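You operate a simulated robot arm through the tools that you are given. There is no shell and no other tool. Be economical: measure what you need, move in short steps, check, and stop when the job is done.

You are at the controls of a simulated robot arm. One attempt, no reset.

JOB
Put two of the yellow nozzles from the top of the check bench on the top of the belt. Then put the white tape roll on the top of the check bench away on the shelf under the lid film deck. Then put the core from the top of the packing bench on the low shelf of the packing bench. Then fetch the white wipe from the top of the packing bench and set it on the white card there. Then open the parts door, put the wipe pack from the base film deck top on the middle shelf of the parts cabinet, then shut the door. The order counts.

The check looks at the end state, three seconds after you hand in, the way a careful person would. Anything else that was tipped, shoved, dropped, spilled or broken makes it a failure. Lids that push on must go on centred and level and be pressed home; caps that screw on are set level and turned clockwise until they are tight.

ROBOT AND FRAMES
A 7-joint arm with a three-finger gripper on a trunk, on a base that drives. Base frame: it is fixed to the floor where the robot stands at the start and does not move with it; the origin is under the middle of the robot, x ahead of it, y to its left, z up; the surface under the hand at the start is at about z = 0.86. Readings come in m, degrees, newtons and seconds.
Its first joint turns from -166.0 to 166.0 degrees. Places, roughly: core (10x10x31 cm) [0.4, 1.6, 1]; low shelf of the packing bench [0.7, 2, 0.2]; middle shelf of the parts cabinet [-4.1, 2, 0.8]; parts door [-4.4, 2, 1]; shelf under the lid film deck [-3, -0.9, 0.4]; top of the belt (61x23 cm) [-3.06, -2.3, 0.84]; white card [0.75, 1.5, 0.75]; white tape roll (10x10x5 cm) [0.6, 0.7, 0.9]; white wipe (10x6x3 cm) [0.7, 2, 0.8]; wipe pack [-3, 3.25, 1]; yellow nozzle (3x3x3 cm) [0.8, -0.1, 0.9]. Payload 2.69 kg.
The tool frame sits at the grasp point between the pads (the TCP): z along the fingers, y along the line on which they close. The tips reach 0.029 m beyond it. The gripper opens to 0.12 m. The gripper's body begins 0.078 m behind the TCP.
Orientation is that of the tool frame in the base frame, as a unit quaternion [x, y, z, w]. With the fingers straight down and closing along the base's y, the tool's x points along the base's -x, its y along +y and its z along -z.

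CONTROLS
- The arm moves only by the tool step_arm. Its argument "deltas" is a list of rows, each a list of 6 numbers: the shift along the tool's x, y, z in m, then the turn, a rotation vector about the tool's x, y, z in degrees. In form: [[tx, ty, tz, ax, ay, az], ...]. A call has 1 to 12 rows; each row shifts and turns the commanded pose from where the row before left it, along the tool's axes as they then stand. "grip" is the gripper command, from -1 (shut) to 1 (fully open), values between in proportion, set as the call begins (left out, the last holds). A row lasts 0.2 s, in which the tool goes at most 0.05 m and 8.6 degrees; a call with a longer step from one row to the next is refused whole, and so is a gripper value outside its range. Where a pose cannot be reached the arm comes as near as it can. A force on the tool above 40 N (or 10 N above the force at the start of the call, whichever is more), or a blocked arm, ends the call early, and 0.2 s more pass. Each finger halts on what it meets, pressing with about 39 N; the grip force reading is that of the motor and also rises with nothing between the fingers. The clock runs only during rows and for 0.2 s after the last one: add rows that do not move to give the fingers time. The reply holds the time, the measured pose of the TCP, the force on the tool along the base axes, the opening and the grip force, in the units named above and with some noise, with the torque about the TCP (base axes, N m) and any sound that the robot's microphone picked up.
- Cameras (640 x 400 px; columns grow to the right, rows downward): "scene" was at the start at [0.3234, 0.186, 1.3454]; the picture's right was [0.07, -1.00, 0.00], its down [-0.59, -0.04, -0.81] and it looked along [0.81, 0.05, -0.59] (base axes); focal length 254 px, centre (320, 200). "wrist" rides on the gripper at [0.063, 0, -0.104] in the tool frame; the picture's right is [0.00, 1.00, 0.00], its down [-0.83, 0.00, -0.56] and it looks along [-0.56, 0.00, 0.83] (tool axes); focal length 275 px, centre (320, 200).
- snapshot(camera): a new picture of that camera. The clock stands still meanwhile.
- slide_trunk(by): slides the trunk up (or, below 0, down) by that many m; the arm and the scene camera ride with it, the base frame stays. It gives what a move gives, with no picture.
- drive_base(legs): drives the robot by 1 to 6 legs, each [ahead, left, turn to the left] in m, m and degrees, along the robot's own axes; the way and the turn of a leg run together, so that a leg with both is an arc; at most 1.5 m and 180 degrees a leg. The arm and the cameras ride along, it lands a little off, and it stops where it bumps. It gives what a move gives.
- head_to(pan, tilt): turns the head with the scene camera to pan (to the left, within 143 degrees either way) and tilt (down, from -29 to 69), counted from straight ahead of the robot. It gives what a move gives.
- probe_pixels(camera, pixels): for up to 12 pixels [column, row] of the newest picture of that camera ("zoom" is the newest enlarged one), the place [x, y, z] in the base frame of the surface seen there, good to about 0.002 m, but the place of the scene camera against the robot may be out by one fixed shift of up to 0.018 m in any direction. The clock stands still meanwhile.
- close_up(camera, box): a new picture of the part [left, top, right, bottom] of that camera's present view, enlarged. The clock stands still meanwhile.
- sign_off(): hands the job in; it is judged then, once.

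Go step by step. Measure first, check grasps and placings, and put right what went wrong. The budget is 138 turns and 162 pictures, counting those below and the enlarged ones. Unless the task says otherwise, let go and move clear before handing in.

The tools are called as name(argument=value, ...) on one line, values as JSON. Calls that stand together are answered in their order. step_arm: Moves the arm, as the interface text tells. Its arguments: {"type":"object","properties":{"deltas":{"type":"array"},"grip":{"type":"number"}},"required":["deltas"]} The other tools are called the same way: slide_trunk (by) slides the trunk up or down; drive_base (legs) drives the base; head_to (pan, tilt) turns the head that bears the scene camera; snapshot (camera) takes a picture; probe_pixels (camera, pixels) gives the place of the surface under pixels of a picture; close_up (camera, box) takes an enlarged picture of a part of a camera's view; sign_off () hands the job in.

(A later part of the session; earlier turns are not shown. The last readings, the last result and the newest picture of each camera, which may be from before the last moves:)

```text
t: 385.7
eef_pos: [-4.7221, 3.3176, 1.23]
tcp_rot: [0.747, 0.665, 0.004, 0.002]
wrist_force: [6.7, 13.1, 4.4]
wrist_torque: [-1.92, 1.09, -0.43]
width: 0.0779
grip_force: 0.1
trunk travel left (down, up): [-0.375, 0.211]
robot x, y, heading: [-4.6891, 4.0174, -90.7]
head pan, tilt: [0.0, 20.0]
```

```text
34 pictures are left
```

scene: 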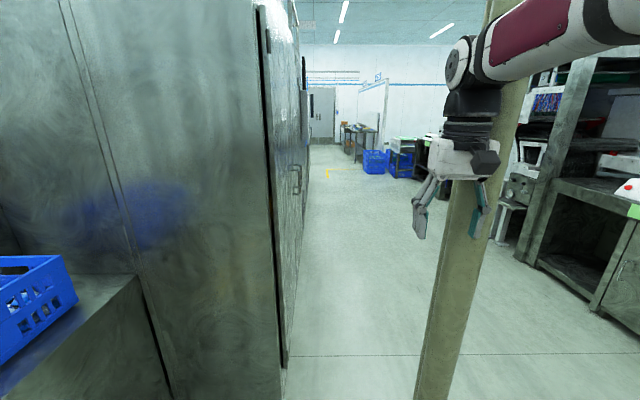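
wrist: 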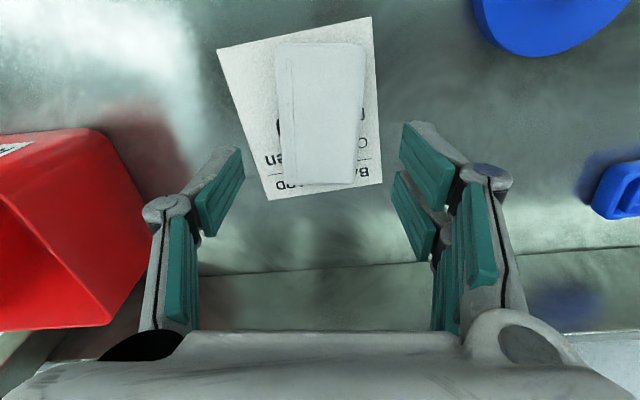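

The arm, leading ahead, brushed the fixed post. I'll ease off it, back up, turn to face +x so the arm trails, and cross the gap that way.

drive_base(legs=[[0, 0.1, 0], [-0.7, 0, 0], [0, 0, 90.6]])

head_to(pan=-100, tilt=22)

snapshot(camera="scene")

```text
t: 394.1
eef_pos: [-3.8764, 4.6777, 1.2311]
tcp_rot: [0.06, 0.998, 0.005, -0.002]
wrist_force: [0.7, 0.3, -0.4]
wrist_torque: [-0.01, 0.0, 0.04]
width: 0.0781
grip_force: 0.1
trunk travel left (down, up): [-0.375, 0.211]
robot x, y, heading: [-4.5754, 4.7147, -0.9]
head pan, tilt: [0.0, 20.0]
```

```text
t: 395.8
eef_pos: [-3.8759, 4.6763, 1.2299]
tcp_rot: [0.06, 0.998, 0.005, -0.002]
wrist_force: [0.0, -0.6, 0.2]
wrist_torque: [-0.02, 0.0, -0.02]
width: 0.078
grip_force: 0.1
trunk travel left (down, up): [-0.375, 0.211]
robot x, y, heading: [-4.5766, 4.7165, -0.9]
head pan, tilt: [-100.0, 22.0]
```

```text
33 pictures are left
```

scene: 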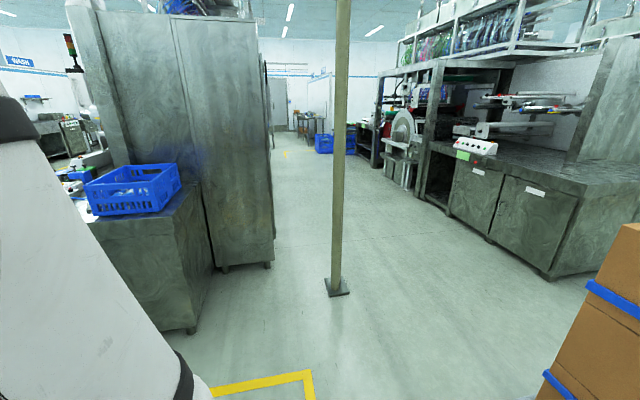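

The post is intact. I'm measuring the western machine's front to bound the path.

probe_pixels(camera="scene", pixels=[[548, 272], [450, 215], [432, 190], [404, 175], [500, 350], [585, 300], [337, 290], [270, 255], [273, 150], [268, 110]])

```text
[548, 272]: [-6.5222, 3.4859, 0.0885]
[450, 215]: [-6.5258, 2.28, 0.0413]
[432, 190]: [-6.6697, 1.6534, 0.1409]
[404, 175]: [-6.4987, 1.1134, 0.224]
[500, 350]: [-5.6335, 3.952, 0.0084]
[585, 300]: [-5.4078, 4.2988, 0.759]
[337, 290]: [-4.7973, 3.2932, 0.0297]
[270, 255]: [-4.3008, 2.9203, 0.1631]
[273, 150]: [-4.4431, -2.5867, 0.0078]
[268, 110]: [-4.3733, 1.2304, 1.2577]
```

The west machine front is at x = −6.5, leaving plenty of room. I'm driving through the gap with the arm trailing, then down to the cabinet front.

drive_base(legs=[[-0.054, -0.656, 0], [-0.4355, -0.267, 0], [-0.467, -0.207, 0], [-0.298, -0.105, 0], [0.072, -1.399, 0]])

head_to(pan=0, tilt=18)

snapshot(camera="scene")

```text
t: 405.9
eef_pos: [-4.9801, 3.5387, 1.229]
tcp_rot: [0.052, 0.999, 0.004, -0.004]
wrist_force: [-0.7, 0.0, -0.3]
wrist_torque: [-0.02, 0.02, 0.02]
width: 0.0781
grip_force: 0.1
trunk travel left (down, up): [-0.375, 0.211]
robot x, y, heading: [-5.6782, 3.5662, 0.1]
head pan, tilt: [-100.0, 22.0]
stopped in leg 4: the robot was blocked; the commanded pose is now the measured one
```

```text
t: 407.7
eef_pos: [-4.9792, 3.5388, 1.2288]
tcp_rot: [0.052, 0.999, 0.004, -0.002]
wrist_force: [-0.5, 0.1, 0.2]
wrist_torque: [-0.02, 0.01, 0.0]
width: 0.0781
grip_force: 0.1
trunk travel left (down, up): [-0.375, 0.211]
robot x, y, heading: [-5.6835, 3.5638, -0.1]
head pan, tilt: [0.0, 18.0]
```

```text
32 pictures are left
```

scene: 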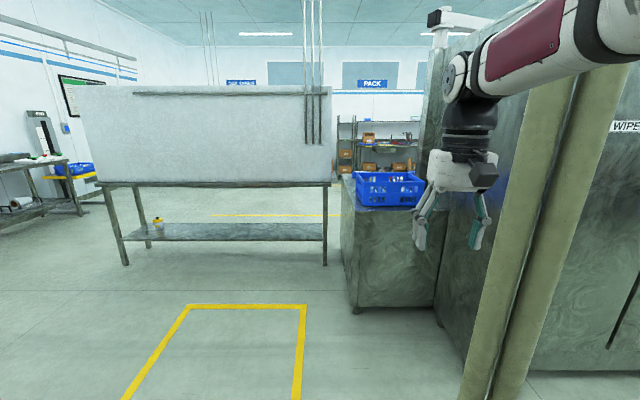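

The base was blocked behind. I'll pull the arm in 12 cm to clear the post and look behind-right for the obstacle.

step_arm(deltas=[[0.04, 0, 0, 0, 0, 0], [0.04, 0, 0, 0, 0, 0], [0.04, 0, 0, 0, 0, 0], [0, 0, 0, 0, 0, 0]])

head_to(pan=-138, tilt=45)

snapshot(camera="scene")

probe_pixels(camera="scene", pixels=[[100, 200], [200, 150], [300, 150], [400, 150], [500, 150], [560, 250], [450, 250], [350, 250], [250, 250], [600, 150]])

```text
t: 408.7
eef_pos: [-5.0981, 3.5519, 1.2295]
tcp_rot: [0.052, 0.999, 0.004, -0.003]
wrist_force: [0.8, 0.8, -0.5]
wrist_torque: [-0.03, 0.02, 0.0]
width: 0.0779
grip_force: 0.0
trunk travel left (down, up): [-0.375, 0.211]
robot x, y, heading: [-5.682, 3.5637, -0.2]
head pan, tilt: [0.0, 18.0]
```

```text
t: 410.9
eef_pos: [-5.0976, 3.5516, 1.2284]
tcp_rot: [0.052, 0.999, 0.005, -0.002]
wrist_force: [-0.1, -0.6, -0.7]
wrist_torque: [-0.03, 0.0, 0.02]
width: 0.0782
grip_force: 0.0
trunk travel left (down, up): [-0.375, 0.211]
robot x, y, heading: [-5.6818, 3.5657, -0.4]
head pan, tilt: [-138.0, 45.0]
```

```text
31 pictures are left
```

scene: 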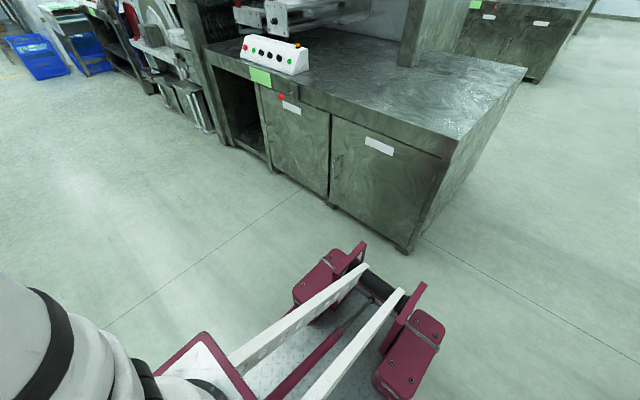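

```text
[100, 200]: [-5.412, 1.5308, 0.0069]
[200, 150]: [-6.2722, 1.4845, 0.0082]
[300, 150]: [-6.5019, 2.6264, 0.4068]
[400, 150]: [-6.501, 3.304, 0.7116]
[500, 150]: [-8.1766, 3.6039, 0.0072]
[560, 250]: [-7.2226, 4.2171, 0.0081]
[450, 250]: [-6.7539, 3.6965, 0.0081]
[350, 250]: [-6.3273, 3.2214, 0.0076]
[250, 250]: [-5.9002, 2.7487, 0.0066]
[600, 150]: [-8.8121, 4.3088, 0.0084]
```

The base has a rear carriage about 0.75 m long, which touched the machine behind. I'll drive forward a little while moving along to the cabinet door.

drive_base(legs=[[0.06, -0.2, 0], [0, -0.75, 0], [0.25, -0.5, 0]])

head_to(pan=0, tilt=18)

snapshot(camera="scene")

```text
t: 419.1
eef_pos: [-4.787, 2.0978, 1.2295]
tcp_rot: [0.052, 0.999, 0.005, -0.002]
wrist_force: [0.4, -0.1, -0.5]
wrist_torque: [-0.02, 0.01, -0.01]
width: 0.078
grip_force: 0.2
trunk travel left (down, up): [-0.375, 0.211]
robot x, y, heading: [-5.3668, 2.1117, -0.1]
head pan, tilt: [-138.0, 45.0]
```

```text
t: 421.3
eef_pos: [-4.7867, 2.0962, 1.2288]
tcp_rot: [0.052, 0.999, 0.004, -0.003]
wrist_force: [-0.5, 0.1, 0.0]
wrist_torque: [0.02, -0.02, -0.01]
width: 0.078
grip_force: 0.1
trunk travel left (down, up): [-0.375, 0.211]
robot x, y, heading: [-5.3715, 2.113, -0.1]
head pan, tilt: [0.0, 18.0]
```

```text
30 pictures are left
```

scene: 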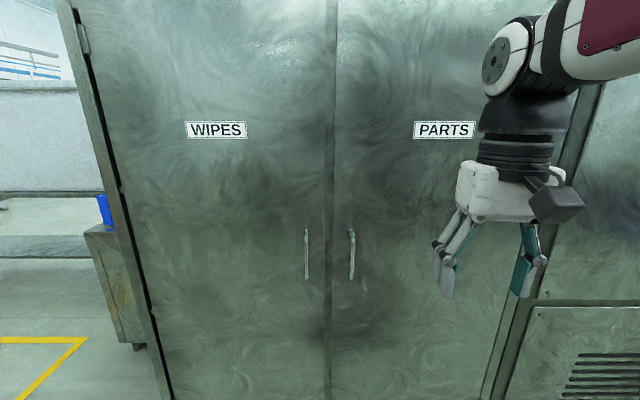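

The right-hand door is PARTS, with a vertical handle at (351,254) and hinges at the right. I'm probing the handle and door edges.

probe_pixels(camera="scene", pixels=[[351, 254], [351, 235], [352, 275], [340, 254], [332, 254], [370, 254], [306, 254], [445, 130], [560, 200], [508, 350], [525, 310], [100, 150]])

close_up(camera="scene", box=[280, 210, 400, 300])

snapshot(camera="wrist")

```text
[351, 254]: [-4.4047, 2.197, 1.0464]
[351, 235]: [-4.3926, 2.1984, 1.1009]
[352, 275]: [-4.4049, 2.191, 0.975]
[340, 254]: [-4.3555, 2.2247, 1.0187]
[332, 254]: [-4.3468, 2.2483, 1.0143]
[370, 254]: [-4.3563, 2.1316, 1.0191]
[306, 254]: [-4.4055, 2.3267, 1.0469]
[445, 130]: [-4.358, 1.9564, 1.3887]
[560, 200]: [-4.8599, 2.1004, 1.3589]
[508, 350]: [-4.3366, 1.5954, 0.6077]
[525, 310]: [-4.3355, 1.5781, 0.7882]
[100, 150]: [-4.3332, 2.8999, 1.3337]
```

```text
4.44 times, centred on (340, 255) of scene
```

zoom: 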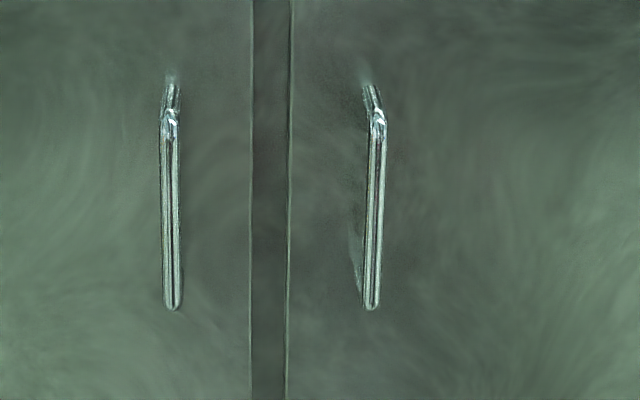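

```text
28 pictures are left
```

wrist: 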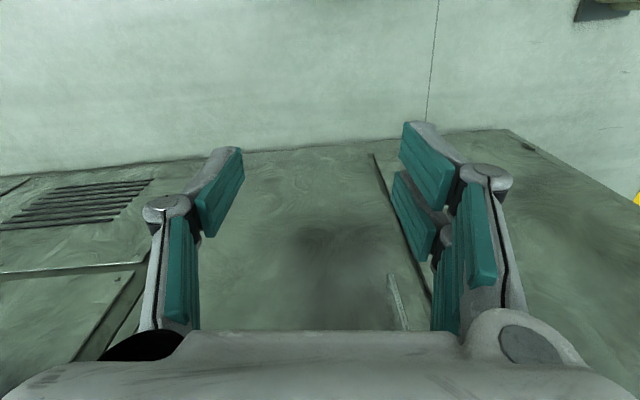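

The handle bar is at about (−4.40, 2.207), z 0.97–1.09; the hinge is at y ≈ 1.60 and the door is 0.64 m wide. I'll back up slightly, bring the hand to handle height, and swing it to point horizontally at the door.

drive_base(legs=[[-0.08, 0, 0]])

step_arm(deltas=[[0, 0, 0, 0, 0, -6], [-0.0357, 0.0145, 0.0273, 0, 0, 0], [-0.0357, 0.0145, 0.0273, 0, 0, 0], [-0.0357, 0.0145, 0.0273, 0, 0, 0], [-0.0357, 0.0145, 0.0273, 0, 0, 0], [-0.0357, 0.0145, 0.0273, 0, 0, 0], [-0.0357, 0.0145, 0.0273, 0, 0, 0], [-0.0357, 0.0145, 0.0273, 0, 0, 0], [0, 0, 0, 0, 0, 0]])

step_arm(deltas=[[0, 0, 0, 0, -8.2, 0], [0, 0, 0, 0, -8.2, 0], [0, 0, 0, 0, -8.2, 0], [0, 0, 0, 0, -8.2, 0], [0, 0, 0, 0, -8.2, 0], [0, 0, 0, 0, -8.2, 0], [0, 0, 0, 0, -8.2, 0], [0, 0, 0, 0, -8.2, 0], [0, 0, 0, 0, -8.2, 0], [0, 0, 0, 0, -8.2, 0], [0, 0, 0, 0, -8.2, 0], [0, 0, 0, 0, 0, 0]])

snapshot(camera="wrist")

```text
t: 422.3
eef_pos: [-4.8675, 2.0964, 1.2291]
tcp_rot: [0.053, 0.999, 0.004, -0.002]
wrist_force: [0.5, -0.3, -0.3]
wrist_torque: [0.01, -0.01, 0.01]
width: 0.078
grip_force: 0.1
trunk travel left (down, up): [-0.375, 0.211]
robot x, y, heading: [-5.45, 2.1085, -0.1]
head pan, tilt: [0.0, 18.0]
```

```text
t: 424.3
eef_pos: [-4.6171, 2.1987, 1.0387]
tcp_rot: [0.001, 1.0, 0.004, -0.003]
wrist_force: [-0.8, 0.1, 0.0]
wrist_torque: [0.01, -0.03, 0.04]
width: 0.0781
grip_force: 0.0
trunk travel left (down, up): [-0.375, 0.211]
robot x, y, heading: [-5.4473, 2.1079, -0.3]
head pan, tilt: [0.0, 18.0]
```

```text
t: 426.9
eef_pos: [-4.6187, 2.1993, 1.039]
tcp_rot: [0.004, 0.707, 0.003, 0.707]
wrist_force: [0.5, -0.7, -0.5]
wrist_torque: [0.0, 0.01, 0.02]
width: 0.0779
grip_force: 0.0
trunk travel left (down, up): [-0.375, 0.211]
robot x, y, heading: [-5.4493, 2.1111, 0.1]
head pan, tilt: [0.0, 18.0]
```

```text
27 pictures are left
```

wrist: 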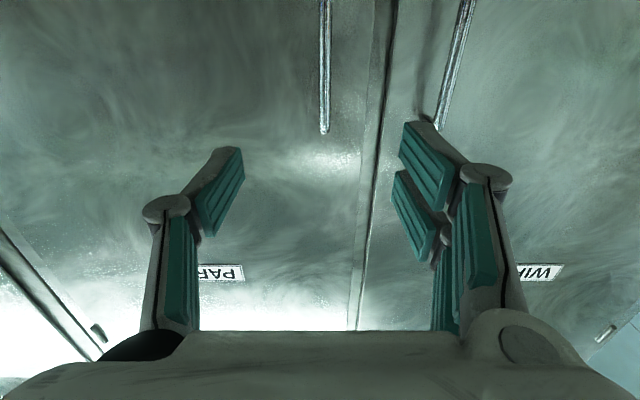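

The hand points horizontally at the door and the handle shows at column 325. I'm probing it with the wrist camera.

probe_pixels(camera="wrist", pixels=[[325, 60], [325, 100], [325, 125], [325, 20], [300, 60], [365, 100], [380, 100], [445, 80], [325, 150]])

```text
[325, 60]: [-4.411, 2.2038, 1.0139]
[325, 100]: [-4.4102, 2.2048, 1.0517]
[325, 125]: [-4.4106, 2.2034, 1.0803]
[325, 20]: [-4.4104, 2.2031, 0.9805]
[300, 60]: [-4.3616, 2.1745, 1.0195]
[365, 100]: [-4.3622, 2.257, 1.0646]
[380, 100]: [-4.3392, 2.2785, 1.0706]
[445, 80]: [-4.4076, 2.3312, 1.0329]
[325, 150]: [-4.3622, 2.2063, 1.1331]
```

Handle front is at (−4.411, 2.204). I'm advancing 0.21 m to put it between the pads and closing on it.

step_arm(deltas=[[0, 0.0045, 0.042, 0, 0, 0], [0, 0, 0.042, 0, 0, 0], [0, 0, 0.042, 0, 0, 0], [0, 0, 0.042, 0, 0, 0], [0, 0, 0.042, 0, 0, 0], [0, 0, 0, 0, 0, 0]])

step_arm(deltas=[[0, 0, 0, 0, 0, 0], [0, 0, 0, 0, 0, 0], [0, 0, 0, 0, 0, 0]], grip=-1)

```text
t: 428.3
eef_pos: [-4.408, 2.2024, 1.0375]
tcp_rot: [0.003, 0.708, 0.003, 0.706]
wrist_force: [0.0, 0.0, 0.1]
wrist_torque: [0.0, 0.0, 0.01]
width: 0.078
grip_force: 0.0
trunk travel left (down, up): [-0.375, 0.211]
robot x, y, heading: [-5.4504, 2.1093, 0.2]
head pan, tilt: [0.0, 18.0]
```

```text
t: 429.1
eef_pos: [-4.409, 2.204, 1.038]
tcp_rot: [0.003, 0.708, 0.003, 0.706]
wrist_force: [-0.3, 4.3, 0.3]
wrist_torque: [-0.74, 0.09, 0.04]
width: 0.0129
grip_force: 39.3
trunk travel left (down, up): [-0.375, 0.211]
robot x, y, heading: [-5.4463, 2.1129, 0.3]
head pan, tilt: [0.0, 18.0]
```

The bar is gripped at 12.9 mm. I'm pulling the door open along its hinge arc, 4° per row, to about 28°.

step_arm(deltas=[[0, -0.0047, -0.042, -4, 0, 0], [0, -0.0047, -0.042, -4, 0, 0], [0, -0.0047, -0.042, -4, 0, 0], [0, -0.0047, -0.042, -4, 0, 0], [0, -0.0047, -0.042, -4, 0, 0], [0, -0.0047, -0.042, -4, 0, 0], [0, -0.0047, -0.042, -4, 0, 0], [0, 0, 0, 0, 0, 0]])

snapshot(camera="scene")

```text
t: 430.4
eef_pos: [-4.6154, 2.1369, 1.0385]
tcp_rot: [-0.116, 0.697, 0.12, 0.698]
wrist_force: [4.3, -5.9, -8.1]
wrist_torque: [-0.25, -0.84, 0.18]
width: 0.0131
grip_force: 39.0
trunk travel left (down, up): [-0.375, 0.211]
robot x, y, heading: [-5.45, 2.1101, -0.1]
head pan, tilt: [0.0, 18.0]
stopped in row 6: the force on the tool passed its limit at 43 N (the readings are from after the stop); the commanded pose is now the measured one
```

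```text
26 pictures are left
```

scene: 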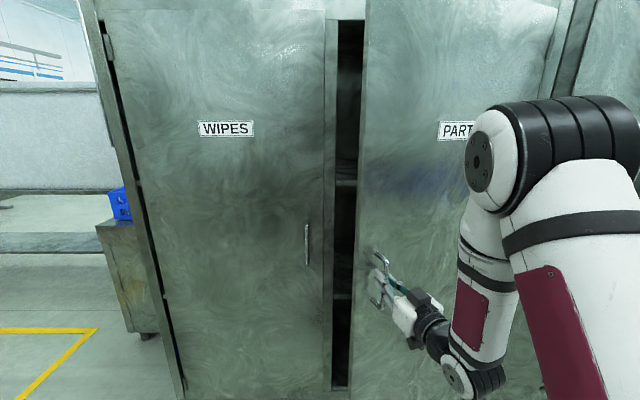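

The door is open about 20° and the arc mismatch raised the force. I'll release the handle, back off, straighten the tool, and reposition left to push the door from inside its free edge.

step_arm(deltas=[[0, 0, 0, 0, 0, 0], [0, 0, 0, 0, 0, 0], [0, 0, -0.03, 0, 0, 0], [0, 0, -0.04, 0, 0, 0], [0, 0, -0.04, 0, 0, 0], [0, 0, -0.04, 0, 0, 0], [0, 0, 0, 6.3, 0, 0], [0, 0, 0, 6.3, 0, 0], [0, 0, 0, 6.3, 0, 0], [0, 0, 0, 0, 0, 0]], grip=0.0)

drive_base(legs=[[0, 0.28, 0]])

step_arm(deltas=[[0, 0, 0, 0, 0, 0], [0, 0, 0, 0, 0, 0], [0, 0, 0, 0, 0, 0]], grip=-1)

snapshot(camera="scene")

```text
t: 432.6
eef_pos: [-4.6505, 2.045, 1.0159]
tcp_rot: [-0.002, 0.707, 0.005, 0.707]
wrist_force: [0.3, 0.1, -0.4]
wrist_torque: [0.0, -0.02, 0.0]
width: 0.06
grip_force: 0.1
out of reach, approached as far as the arm can: row 4, 5, 6, 7, 8, 9
trunk travel left (down, up): [-0.375, 0.211]
robot x, y, heading: [-5.4495, 2.1076, -0.4]
head pan, tilt: [0.0, 18.0]
```

```text
t: 434.6
eef_pos: [-4.65, 2.3263, 1.0161]
tcp_rot: [0.0, 0.706, 0.005, 0.708]
wrist_force: [-0.1, -0.7, -0.1]
wrist_torque: [-0.02, -0.02, 0.03]
width: 0.0599
grip_force: 0.0
trunk travel left (down, up): [-0.375, 0.211]
robot x, y, heading: [-5.4499, 2.3894, -0.2]
head pan, tilt: [0.0, 18.0]
```

```text
t: 435.4
eef_pos: [-4.65, 2.3256, 1.0168]
tcp_rot: [-0.001, 0.707, 0.005, 0.708]
wrist_force: [-0.3, -0.3, -0.5]
wrist_torque: [-0.01, 0.01, 0.02]
width: 0.0004
grip_force: 28.1
trunk travel left (down, up): [-0.375, 0.211]
robot x, y, heading: [-5.4469, 2.3922, -0.1]
head pan, tilt: [0.0, 18.0]
```

```text
25 pictures are left
```

scene: 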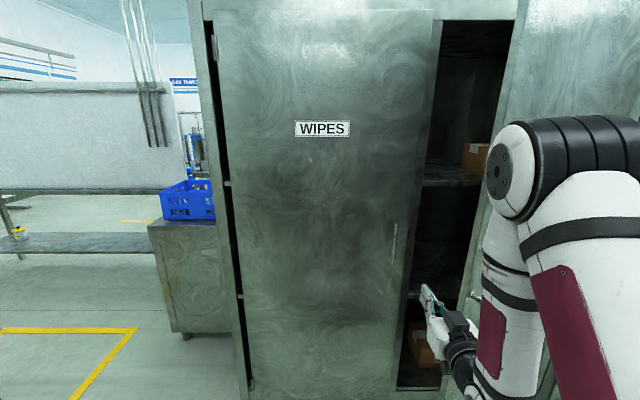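

The door stayed ajar and the hand is just left of its edge. I'm advancing the closed fingers past the edge and strafing right to sweep the door open.

step_arm(deltas=[[0, 0, 0.04, 0, 0, 0], [0, 0, 0.04, 0, 0, 0], [0, 0, 0.035, 0, 0, 0], [0, 0, 0, 0, 0, 0]])

drive_base(legs=[[0, -0.2, 0], [-0.1, -0.15, 0]])

snapshot(camera="scene")

```text
t: 436.4
eef_pos: [-4.5343, 2.3263, 1.0149]
tcp_rot: [-0.002, 0.707, 0.006, 0.708]
wrist_force: [0.6, 0.0, -0.1]
wrist_torque: [0.02, 0.03, 0.01]
width: 0.0
grip_force: 28.6
trunk travel left (down, up): [-0.375, 0.211]
robot x, y, heading: [-5.4536, 2.3885, 0.1]
head pan, tilt: [0.0, 18.0]
```

```text
t: 437.6
eef_pos: [-4.5362, 2.2381, 1.0153]
tcp_rot: [-0.009, 0.707, 0.016, 0.707]
wrist_force: [-0.7, 1.7, 0.2]
wrist_torque: [0.02, 0.02, -0.07]
width: 0.0
grip_force: 28.7
trunk travel left (down, up): [-0.375, 0.211]
robot x, y, heading: [-5.4477, 2.2899, 0.0]
head pan, tilt: [0.0, 18.0]
stopped in leg 1: the force on the tool passed its limit at 57 N (the readings are from after the stop); the commanded pose is now the measured one
```

```text
24 pictures are left
```

scene: 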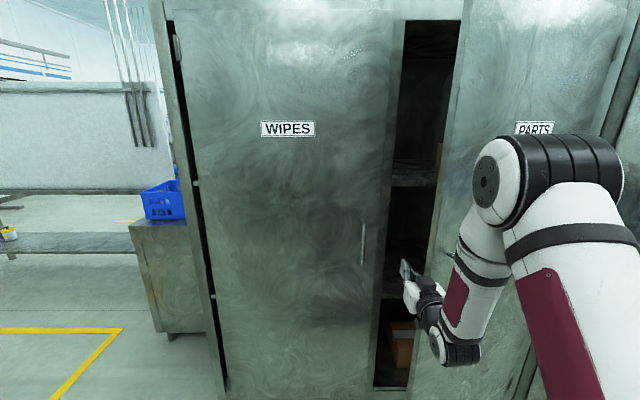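

Pushing sideways only loads the hinge; I need to hook behind the edge and pull outward. I'm measuring where the door edge is now.

probe_pixels(camera="scene", pixels=[[456, 100], [447, 150], [440, 190], [460, 150], [470, 200], [520, 100], [425, 185], [398, 100], [362, 245], [440, 160]])

step_arm(deltas=[[0, 0.02, 0, 0, 0, 8.2], [0, 0, 0, 0, 0, 8.2], [0, 0, 0, 0, 0, 8.2], [0, 0, 0, 0, 0, 8.2], [0, 0, 0, 0, 0, 8.2], [0, 0, 0, 0, 0, 8.2], [0, 0, 0, 0, 0, 8.2], [0, 0, 0, 0, 0, 8.2], [0, 0, 0, 0, 0, 8.2], [0, 0, 0, 0, 0, 8.2], [0, 0, 0, 0, 0, 8.2], [0, 0, 0, 0, 0, 0]])

```text
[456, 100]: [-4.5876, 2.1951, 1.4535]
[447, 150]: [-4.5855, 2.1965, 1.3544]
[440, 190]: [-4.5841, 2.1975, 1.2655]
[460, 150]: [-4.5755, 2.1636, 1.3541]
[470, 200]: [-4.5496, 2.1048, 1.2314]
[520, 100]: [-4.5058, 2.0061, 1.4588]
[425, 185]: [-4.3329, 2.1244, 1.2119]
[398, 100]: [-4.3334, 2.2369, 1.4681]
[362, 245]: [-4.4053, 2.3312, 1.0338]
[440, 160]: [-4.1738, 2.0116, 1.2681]
```

```text
t: 440.2
eef_pos: [-4.5358, 2.2588, 1.0154]
tcp_rot: [0.495, 0.504, 0.513, 0.488]
wrist_force: [-0.2, 0.3, 0.2]
wrist_torque: [-0.01, -0.01, 0.05]
width: 0.0
grip_force: 28.2
trunk travel left (down, up): [-0.375, 0.211]
robot x, y, heading: [-5.4506, 2.2904, -0.1]
head pan, tilt: [0.0, 18.0]
```

The door edge is at (−4.59, 2.21), open 23°. I'm yawing the slim closed fingers 40° right to hook behind the edge, then backing the base along the door's arc.

step_arm(deltas=[[0, 0, 0, 0, -8, 0], [0, 0, 0, 0, -8, 0], [0, 0, 0, 0, -8, 0], [0, 0, 0, 0, -8, 0], [0, 0, 0, 0, -8, 0], [-0.0133, 0, 0.0288, 0, 0, 0], [-0.0133, 0, 0.0288, 0, 0, 0], [0, 0, 0, 0, 0, 0]])

drive_base(legs=[[-0.1, -0.04, 0], [-0.09, -0.065, 0]])

snapshot(camera="scene")

```text
t: 442.0
eef_pos: [-4.5066, 2.2019, 1.0152]
tcp_rot: [0.641, 0.307, 0.312, 0.631]
wrist_force: [-0.3, 0.9, 0.4]
wrist_torque: [-0.02, 0.0, 0.01]
width: 0.0
grip_force: 28.4
trunk travel left (down, up): [-0.375, 0.211]
robot x, y, heading: [-5.4491, 2.2898, -0.3]
head pan, tilt: [0.0, 18.0]
```

```text
t: 443.9
eef_pos: [-4.6988, 2.0975, 1.0148]
tcp_rot: [0.64, 0.307, 0.313, 0.632]
wrist_force: [-0.5, 0.0, 0.2]
wrist_torque: [0.04, -0.02, -0.01]
width: 0.0
grip_force: 29.1
trunk travel left (down, up): [-0.375, 0.211]
robot x, y, heading: [-5.641, 2.1862, -0.3]
head pan, tilt: [0.0, 18.0]
```

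```text
23 pictures are left
```

scene: 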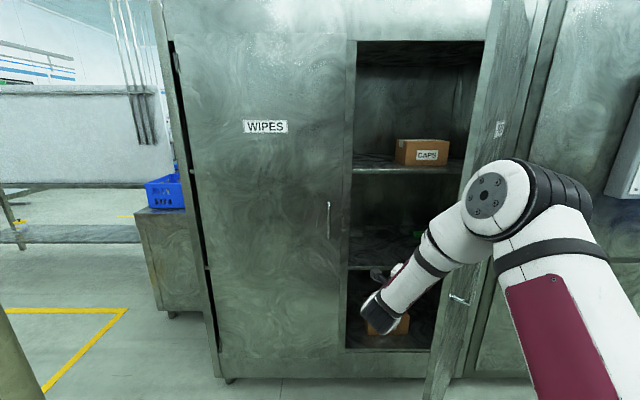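

The door swung open well. I'm probing its edge and the shelves.

probe_pixels(camera="scene", pixels=[[525, 60], [490, 60], [505, 60], [430, 385], [470, 120], [400, 166], [400, 200], [400, 266], [390, 240], [375, 250], [358, 240], [420, 345]])

close_up(camera="scene", box=[330, 120, 510, 370])

```text
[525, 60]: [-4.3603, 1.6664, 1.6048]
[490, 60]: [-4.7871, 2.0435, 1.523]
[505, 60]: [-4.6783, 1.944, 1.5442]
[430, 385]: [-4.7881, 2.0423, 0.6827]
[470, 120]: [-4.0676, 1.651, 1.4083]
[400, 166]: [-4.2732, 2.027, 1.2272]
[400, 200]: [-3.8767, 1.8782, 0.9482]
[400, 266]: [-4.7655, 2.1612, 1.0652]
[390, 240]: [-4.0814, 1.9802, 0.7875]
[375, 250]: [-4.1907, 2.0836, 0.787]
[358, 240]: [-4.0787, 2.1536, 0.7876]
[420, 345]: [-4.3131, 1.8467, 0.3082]
```

```text
1.60 times, centred on (420, 245) of scene
```

zoom: 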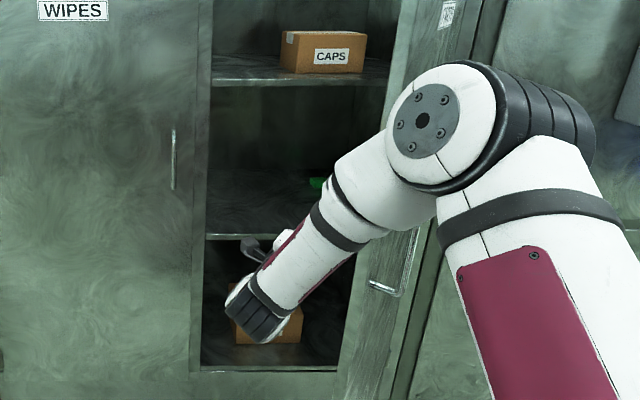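

The door is at 43°; the middle shelf is at z ≈ 0.779. I'll continue the sweep with the arm to about 65°, then strafe right to bring it near 90°.

step_arm(deltas=[[-0.04, 0, 0.0, 0, 0, 0], [-0.04, 0, 0.0, 0, 0, 0], [-0.04, 0, 0.002, 0, 0, 0], [-0.04, 0, 0.004, 0, 0, 0], [-0.04, 0, 0.005, 0, 0, 0], [-0.04, 0, 0.006, 0, 0, 0], [0, 0, 0, 0, 0, 0]])

drive_base(legs=[[-0.015, -0.12, 0], [0, -0.13, 0]])

snapshot(camera="scene")

```text
t: 445.6
eef_pos: [-4.8309, 1.8971, 1.0111]
tcp_rot: [0.641, 0.307, 0.312, 0.63]
wrist_force: [-0.4, 0.0, -0.3]
wrist_torque: [-0.02, -0.02, 0.01]
width: 0.0002
grip_force: 28.4
trunk travel left (down, up): [-0.375, 0.211]
robot x, y, heading: [-5.6374, 2.188, -0.4]
head pan, tilt: [0.0, 18.0]
```

```text
t: 447.7
eef_pos: [-4.8469, 1.6473, 1.012]
tcp_rot: [0.64, 0.307, 0.313, 0.631]
wrist_force: [0.3, 0.1, 0.6]
wrist_torque: [0.01, 0.02, 0.01]
width: 0.0001
grip_force: 29.0
trunk travel left (down, up): [-0.375, 0.211]
robot x, y, heading: [-5.6545, 1.9318, -0.5]
head pan, tilt: [0.0, 18.0]
```

```text
21 pictures are left
```

scene: 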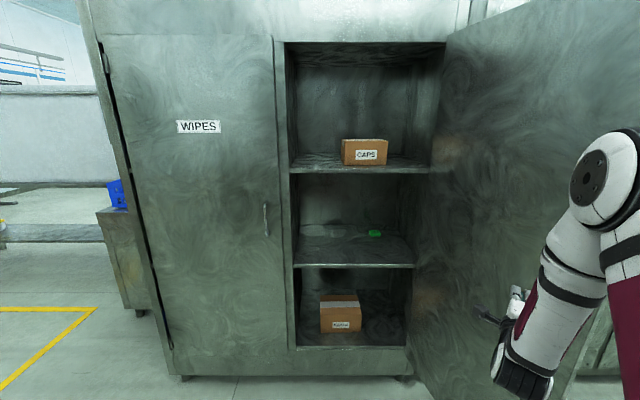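

The door is wide open. The middle shelf holds only a small green item at (375,233) and a disc at (325,230). I'm measuring for the placement.

probe_pixels(camera="scene", pixels=[[350, 255], [350, 264], [350, 268], [310, 250], [375, 233], [325, 230], [400, 250], [330, 180], [292, 264], [413, 266], [630, 300], [440, 60]])

close_up(camera="scene", box=[270, 150, 430, 290])

```text
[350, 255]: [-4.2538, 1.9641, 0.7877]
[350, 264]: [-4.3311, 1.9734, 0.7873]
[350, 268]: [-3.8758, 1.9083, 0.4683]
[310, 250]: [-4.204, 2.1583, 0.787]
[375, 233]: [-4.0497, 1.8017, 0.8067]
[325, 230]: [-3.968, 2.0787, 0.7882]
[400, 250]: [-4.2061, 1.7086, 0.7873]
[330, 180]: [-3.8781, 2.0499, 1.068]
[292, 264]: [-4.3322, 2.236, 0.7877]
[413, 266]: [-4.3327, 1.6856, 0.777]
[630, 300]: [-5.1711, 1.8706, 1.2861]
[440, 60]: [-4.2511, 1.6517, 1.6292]
```

```text
2.86 times, centred on (350, 220) of scene
```

zoom: 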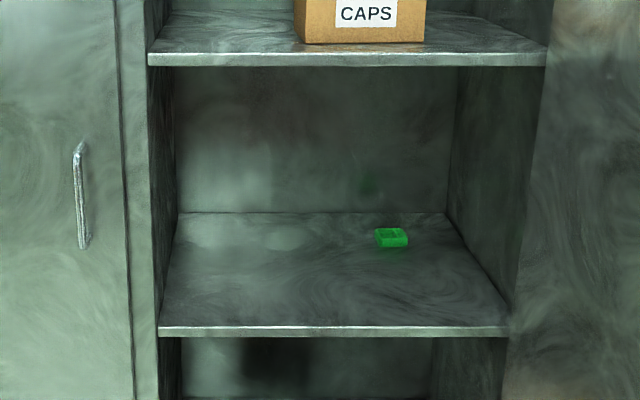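

The middle shelf is free at the front around (−4.22, 2.0), z = 0.779. I'll disengage from the door, restore the hand to vertical, retract, and drive back through the gap with the arm trailing.

step_arm(deltas=[[0.0306, 0, -0.0257, 0, 0, 0], [0.0306, 0, -0.0257, 0, 0, 0], [0.0306, 0, -0.0257, 0, 0, 0], [0.0306, 0, -0.0257, 0, 0, 0], [0.0306, 0, -0.0257, 0, 0, 0], [0.0306, 0, -0.0257, 0, 0, 0], [0.0306, 0, -0.0257, 0, 0, 0], [0, 0, 0, 0, 8, 0], [0, 0, 0, 0, 8, 0], [0, 0, 0, 0, 8, 0], [0, 0, 0, 0, 8, 0], [0, 0, 0, 0, 8, 0]])

step_arm(deltas=[[0, 0, 0, 0, 0, -8.2], [0, 0, 0, 0, 0, -8.2], [0, 0, 0, 0, 0, -8.2], [0, 0, 0, 0, 0, -8.2], [0, 0, 0, 0, 0, -8.2], [0, 0, 0, 0, 0, -8.2], [0, 0, 0, 0, 0, -8.2], [0, 0, 0, 0, 0, -8.2], [0, 0, 0, 0, 0, -8.2], [0, 0, 0, 0, 0, -8.2], [0, 0, 0, 0, 0, -8.2]])

step_arm(deltas=[[0, 0, 0, 0, 8.2, 0], [0, 0, 0, 0, 8.2, 0], [0, 0, 0, 0, 8.2, 0], [0, 0, 0, 0, 8.2, 0], [0, 0, 0, 0, 8.2, 0], [0, 0, 0, 0, 8.2, 0], [0, 0, 0, 0, 8.2, 0], [0, 0, 0, 0, 8.2, 0], [0, 0, 0, 0, 8.2, 0], [0, 0, 0, 0, 8.2, 0], [0, 0, 0, 0, 8.2, 0]])

step_arm(deltas=[[0.03, 0, -0.035, 0, 0, 0], [0.03, 0, -0.035, 0, 0, 0], [0.03, 0, -0.035, 0, 0, 0], [0.03, 0, -0.035, 0, 0, 0], [0.03, 0, -0.035, 0, 0, 0], [0.035, 0, -0.02, 0, 0, 0], [0, 0, 0, 0, 0, 0]])

```text
t: 450.3
eef_pos: [-4.8496, 1.929, 1.0151]
tcp_rot: [0.494, 0.505, 0.513, 0.487]
wrist_force: [0.3, 1.3, -0.8]
wrist_torque: [0.03, 0.05, -0.05]
width: 0.0
grip_force: 28.4
out of reach, approached as far as the arm can: row 11
trunk travel left (down, up): [-0.375, 0.211]
robot x, y, heading: [-5.6561, 1.9358, -0.2]
head pan, tilt: [0.0, 18.0]
```

```text
t: 452.7
eef_pos: [-4.8488, 1.9278, 1.014]
tcp_rot: [-0.011, 0.706, 0.016, 0.708]
wrist_force: [-0.4, -0.2, -0.2]
wrist_torque: [-0.02, -0.02, 0.0]
width: 0.0
grip_force: 28.6
trunk travel left (down, up): [-0.375, 0.211]
robot x, y, heading: [-5.6567, 1.9322, -0.0]
head pan, tilt: [0.0, 18.0]
```

```text
t: 455.1
eef_pos: [-4.8456, 1.9277, 1.0143]
tcp_rot: [-0.017, 1.0, 0.005, -0.002]
wrist_force: [-0.8, 0.0, 0.1]
wrist_torque: [-0.01, -0.04, -0.02]
width: 0.0001
grip_force: 29.1
out of reach, approached as far as the arm can: row 1
trunk travel left (down, up): [-0.375, 0.211]
robot x, y, heading: [-5.6574, 1.9329, 0.1]
head pan, tilt: [0.0, 18.0]
```

```text
t: 456.7
eef_pos: [-5.0322, 1.9196, 1.2108]
tcp_rot: [-0.017, 1.0, 0.006, -0.001]
wrist_force: [0.5, -1.2, -0.6]
wrist_torque: [-0.02, 0.05, 0.02]
width: 0.0
grip_force: 28.3
trunk travel left (down, up): [-0.375, 0.211]
robot x, y, heading: [-5.6543, 1.9349, -0.3]
head pan, tilt: [0.0, 18.0]
```

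The hand is vertical and retracted. I'm driving back through the gap.

drive_base(legs=[[0.03, 0.8, 0], [0, 0.82, 0], [0.52, 0.25, 0], [0.46, 0.26, 0], [0.05, 0.64, 0]])

```text
t: 473.7
eef_pos: [-3.9675, 4.6814, 1.2093]
tcp_rot: [-0.018, 1.0, 0.005, -0.001]
wrist_force: [-0.4, 1.5, 1.0]
wrist_torque: [0.0, 0.02, -0.01]
width: 0.0
grip_force: 28.4
trunk travel left (down, up): [-0.375, 0.211]
robot x, y, heading: [-4.5878, 4.6955, -0.3]
head pan, tilt: [0.0, 18.0]
```

Clear so far. Next I'm going up the back, along the corridor to the main aisle, and turning round.

drive_base(legs=[[0.07, 0.9, 0], [0.07, 0.88, 0], [1.45, 0, 0], [1.45, 0, 0], [0.1, 0, 180], [0, 1.5, 0]])

```text
t: 510.6
eef_pos: [-2.1884, 5.0611, 1.2092]
tcp_rot: [1.0, 0.013, 0.001, 0.005]
wrist_force: [0.5, -0.5, 0.1]
wrist_torque: [-0.03, -0.04, -0.02]
width: 0.0001
grip_force: 28.7
trunk travel left (down, up): [-0.375, 0.211]
robot x, y, heading: [-1.5633, 5.0411, 179.4]
head pan, tilt: [0.0, 18.0]
cut short: leg 5
```

I'm moving along to the deck's right end and viewing the wipe pack.

drive_base(legs=[[0.1, 1.4, 0], [0.1, 0.25, 0]])

head_to(pan=-5, tilt=33)

snapshot(camera="scene")

```text
t: 519.2
eef_pos: [-2.416, 3.4184, 1.2083]
tcp_rot: [1.0, 0.008, 0.002, 0.005]
wrist_force: [0.2, -0.6, -0.1]
wrist_torque: [-0.02, 0.04, 0.0]
width: 0.0
grip_force: 28.7
trunk travel left (down, up): [-0.375, 0.211]
robot x, y, heading: [-1.7911, 3.3936, 178.6]
head pan, tilt: [0.0, 18.0]
```

```text
t: 519.9
eef_pos: [-2.415, 3.42, 1.2096]
tcp_rot: [1.0, 0.009, 0.001, 0.005]
wrist_force: [-0.2, -0.4, -0.7]
wrist_torque: [-0.03, 0.02, -0.01]
width: 0.0001
grip_force: 28.5
trunk travel left (down, up): [-0.375, 0.211]
robot x, y, heading: [-1.7911, 3.3909, 178.8]
head pan, tilt: [-5.0, 33.0]
```

```text
19 pictures are left
```

scene: 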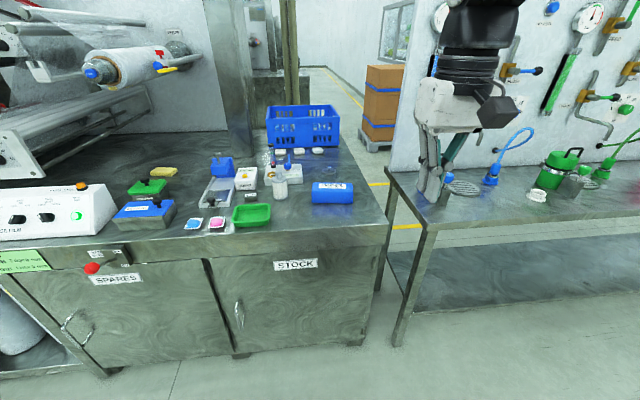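

close_up(camera="scene", box=[230, 130, 390, 250])

probe_pixels(camera="scene", pixels=[[332, 186], [315, 187], [351, 185], [332, 198], [332, 202], [370, 210], [280, 180], [290, 195], [270, 213], [340, 220], [315, 168]])

```text
3.33 times, centred on (310, 190) of scene
```

zoom: 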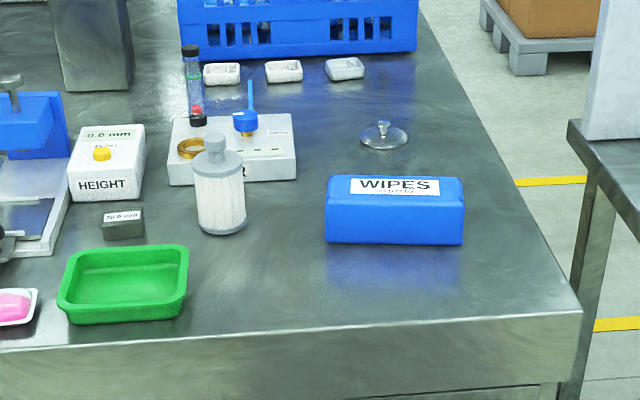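

```text
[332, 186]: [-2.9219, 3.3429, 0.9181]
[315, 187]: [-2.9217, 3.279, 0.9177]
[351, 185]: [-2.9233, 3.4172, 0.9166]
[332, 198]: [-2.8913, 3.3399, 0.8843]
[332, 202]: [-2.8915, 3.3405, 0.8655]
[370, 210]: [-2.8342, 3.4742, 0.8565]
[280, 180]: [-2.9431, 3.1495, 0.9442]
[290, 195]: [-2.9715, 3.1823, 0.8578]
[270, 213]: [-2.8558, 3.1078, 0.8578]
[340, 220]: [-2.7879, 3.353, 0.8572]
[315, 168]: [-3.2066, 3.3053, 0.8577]
```

The WIPES pack is about 16 cm long along y and 6 cm high (0.849–0.910), with its front at x ≈ −2.90. I'll grip it across its short side with a vertical tool yawed 90°; I'm driving closer, yawing, and moving above it.

drive_base(legs=[[0.33, 0, 0.8]])

step_arm(deltas=[[0, 0, 0, 0, 0, -8.2], [0, 0, 0, 0, 0, -8.2], [0, 0, 0, 0, 0, -8.2], [0, 0, 0, 0, 0, -8.2], [0, 0, 0, 0, 0, -8.2], [0, 0, 0, 0, 0, -8.2], [0, 0, 0, 0, 0, -8.2], [0, 0, 0, 0, 0, -8.2], [0, 0, 0, 0, 0, -8.2], [0, 0, 0, 0, 0, -8.2], [0, 0, 0, 0, 0, -8.2]], grip=1)

step_arm(deltas=[[-0.01, -0.031, 0.022, 0, 0, 0], [-0.01, -0.031, 0.022, 0, 0, 0], [-0.01, -0.031, 0.022, 0, 0, 0], [-0.01, -0.031, 0.022, 0, 0, 0], [-0.01, -0.031, 0.022, 0, 0, 0], [-0.01, -0.031, 0.022, 0, 0, 0], [0, 0, 0, 0, 0, 0]])

snapshot(camera="wrist")

```text
t: 522.1
eef_pos: [-2.7477, 3.4165, 1.2092]
tcp_rot: [1.0, 0.014, 0.001, 0.005]
wrist_force: [0.0, 0.7, 0.3]
wrist_torque: [0.01, -0.02, 0.01]
width: 0.0001
grip_force: 29.0
trunk travel left (down, up): [-0.375, 0.211]
robot x, y, heading: [-2.1218, 3.3979, 179.5]
head pan, tilt: [-5.0, 33.0]
```

```text
t: 524.5
eef_pos: [-2.7485, 3.4156, 1.21]
tcp_rot: [0.695, 0.719, -0.003, 0.004]
wrist_force: [0.3, 0.7, 0.3]
wrist_torque: [0.05, 0.0, 0.02]
width: 0.1201
grip_force: 0.0
trunk travel left (down, up): [-0.375, 0.211]
robot x, y, heading: [-2.1268, 3.3944, 179.3]
head pan, tilt: [-5.0, 33.0]
```

```text
t: 526.1
eef_pos: [-2.9323, 3.3497, 1.078]
tcp_rot: [0.696, 0.718, -0.003, 0.004]
wrist_force: [0.0, -0.8, 0.0]
wrist_torque: [-0.01, 0.06, 0.01]
width: 0.12
grip_force: 0.1
trunk travel left (down, up): [-0.375, 0.211]
robot x, y, heading: [-2.1293, 3.3972, 179.4]
head pan, tilt: [-5.0, 33.0]
```

```text
17 pictures are left
```

wrist: 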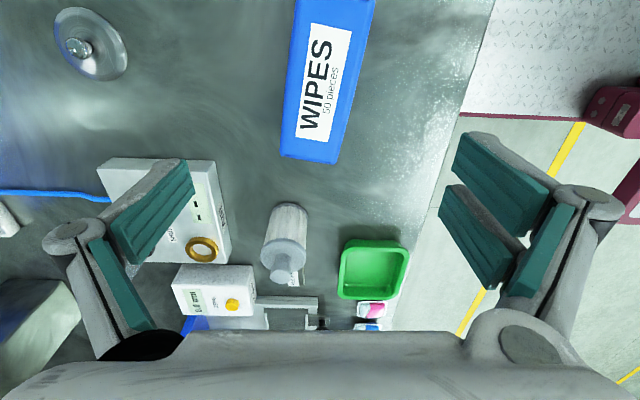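

The pack is at (325,80), slightly rotated. I'm probing its top corners.

probe_pixels(camera="wrist", pixels=[[286, 135], [338, 142], [300, 10], [358, 15], [320, 80], [312, 150], [270, 100], [365, 100], [305, 80], [348, 70]])

close_up(camera="wrist", box=[240, 0, 420, 180])

```text
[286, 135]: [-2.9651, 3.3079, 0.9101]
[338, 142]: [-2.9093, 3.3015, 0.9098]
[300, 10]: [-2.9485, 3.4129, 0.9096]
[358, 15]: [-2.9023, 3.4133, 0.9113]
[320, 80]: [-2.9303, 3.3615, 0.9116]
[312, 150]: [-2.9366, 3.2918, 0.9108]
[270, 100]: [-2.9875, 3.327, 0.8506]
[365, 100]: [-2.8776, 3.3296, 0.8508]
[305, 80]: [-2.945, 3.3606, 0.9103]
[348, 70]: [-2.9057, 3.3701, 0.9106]
```

```text
2.22 times, centred on (330, 90) of wrist
```

zoom: 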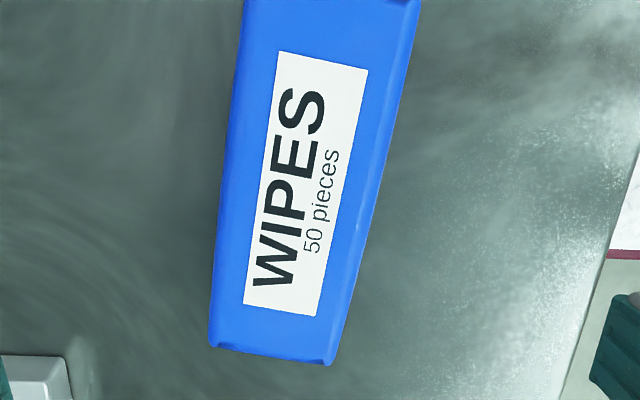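

The pack's centre is (−2.929, 3.358), 15 × 6 cm, rotated about 7°. I'll align, descend to 0.884, grip, and lift.

step_arm(deltas=[[0.008, 0.003, 0, 0, 0, 4.5], [0, 0, 0.02, 0, 0, 4.5], [0, 0, 0.04, 0, 0, 0], [0, 0, 0.04, 0, 0, 0], [0, 0, 0.04, 0, 0, 0], [0, 0, 0.035, 0, 0, 0], [0, 0, 0.018, 0, 0, 0], [0, 0, 0, 0, 0, 0]], grip=0.7)

step_arm(deltas=[[0, 0, 0, 0, 0, 0], [0, 0, 0, 0, 0, 0], [0, 0, 0, 0, 0, 0]], grip=-1)

step_arm(deltas=[[0, 0, -0.03, 0, 0, 0], [0, 0, -0.045, 0, 0, 0], [0, 0, -0.045, 0, 0, 0], [0, 0, -0.045, 0, 0, -4.5], [0, 0, -0.045, 0, 0, -4.5], [0, 0, -0.045, 0, 0, 0], [0, 0, -0.045, 0, 0, 0], [0, 0.04, -0.02, 0, 0, 0], [0, 0.045, 0, 0, 0, 0], [0, 0.045, 0, 0, 0, 0], [0, 0.045, 0, 0, 0, 0], [0, 0, 0, 0, 0, 0]])

snapshot(camera="wrist")

```text
t: 527.9
eef_pos: [-2.9286, 3.3555, 0.8852]
tcp_rot: [0.751, 0.661, -0.003, 0.004]
wrist_force: [-0.6, -0.2, 0.3]
wrist_torque: [-0.01, 0.0, 0.0]
width: 0.102
grip_force: 0.0
trunk travel left (down, up): [-0.375, 0.211]
robot x, y, heading: [-2.1266, 3.3948, 179.6]
head pan, tilt: [-5.0, 33.0]
```

```text
t: 528.7
eef_pos: [-2.9268, 3.3561, 0.8843]
tcp_rot: [0.75, 0.661, -0.003, 0.004]
wrist_force: [-1.6, 0.0, 4.9]
wrist_torque: [-0.1, -0.21, -0.07]
width: 0.0698
grip_force: 38.6
trunk travel left (down, up): [-0.375, 0.211]
robot x, y, heading: [-2.1245, 3.394, 179.4]
head pan, tilt: [-5.0, 33.0]
```

```text
t: 531.3
eef_pos: [-2.7546, 3.3654, 1.2061]
tcp_rot: [0.696, 0.718, -0.003, 0.004]
wrist_force: [0.4, 0.1, -1.8]
wrist_torque: [-0.05, 0.01, 0.04]
width: 0.07
grip_force: 38.5
trunk travel left (down, up): [-0.375, 0.211]
robot x, y, heading: [-2.123, 3.394, 179.6]
head pan, tilt: [-5.0, 33.0]
```

```text
15 pictures are left
```

wrist: 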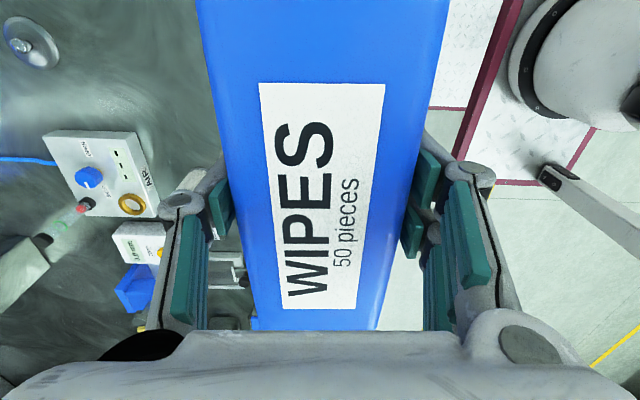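

The pack is held firmly. I'm driving back round: out to the aisle, along to y ≈ 6.5, and through the corridor.

drive_base(legs=[[-0.6, 0, 0], [0, -1.5, 0], [0, -1.5, 0], [0.2, -0.1, 0], [1.45, 0, 0], [1.3, 0, 0]])

```text
t: 563.0
eef_pos: [-5.1, 6.4698, 1.2057]
tcp_rot: [0.696, 0.718, -0.003, 0.005]
wrist_force: [-0.5, 0.4, -3.1]
wrist_torque: [0.01, 0.01, 0.01]
width: 0.0694
grip_force: 38.5
trunk travel left (down, up): [-0.375, 0.211]
robot x, y, heading: [-4.4692, 6.5068, 179.2]
head pan, tilt: [-5.0, 33.0]
```

Now I'm turning left to face +x and threading the gap with the arm trailing, as before.

drive_base(legs=[[0, 0, 180], [-0.05, -0.9, 0], [-0.057, -0.9, 0], [-0.06, -0.645, 0]])

```text
t: 582.6
eef_pos: [-4.0168, 4.0899, 1.2052]
tcp_rot: [0.722, -0.691, -0.005, -0.003]
wrist_force: [0.6, 0.2, -2.9]
wrist_torque: [0.03, -0.02, 0.01]
width: 0.0695
grip_force: 39.0
trunk travel left (down, up): [-0.375, 0.211]
robot x, y, heading: [-4.6465, 4.0545, 0.0]
head pan, tilt: [-5.0, 33.0]
```

On track. I'm crossing the gap and going down to the cabinet.

drive_base(legs=[[-0.4335, -0.2545, 0], [-0.47, -0.2, 0], [-0.08, -0.1, 0], [0, -0.8, 0], [0.17, -0.58, 0]])

head_to(pan=0, tilt=25)

snapshot(camera="scene")

```text
t: 596.0
eef_pos: [-4.8204, 2.1612, 1.2051]
tcp_rot: [0.724, -0.689, -0.003, -0.004]
wrist_force: [-0.6, -0.3, -2.4]
wrist_torque: [0.01, 0.02, -0.02]
width: 0.0697
grip_force: 39.0
trunk travel left (down, up): [-0.375, 0.211]
robot x, y, heading: [-5.4478, 2.1186, 0.6]
head pan, tilt: [-5.0, 33.0]
```

```text
t: 596.7
eef_pos: [-4.8213, 2.1619, 1.2056]
tcp_rot: [0.725, -0.689, -0.003, -0.003]
wrist_force: [-0.6, 1.1, -2.5]
wrist_torque: [0.01, 0.0, 0.0]
width: 0.0698
grip_force: 39.0
trunk travel left (down, up): [-0.375, 0.211]
robot x, y, heading: [-5.4503, 2.1198, 0.4]
head pan, tilt: [0.0, 25.0]
```

```text
14 pictures are left
```

scene: 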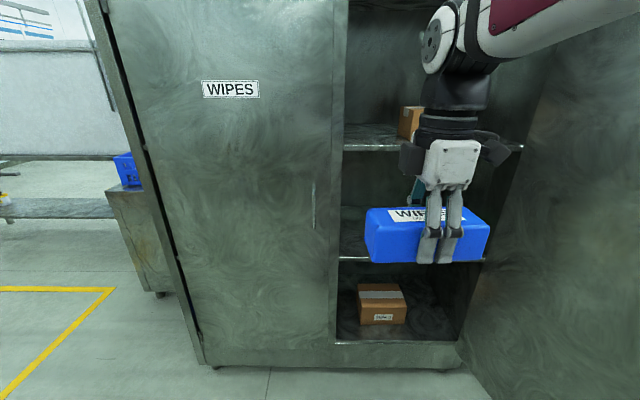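

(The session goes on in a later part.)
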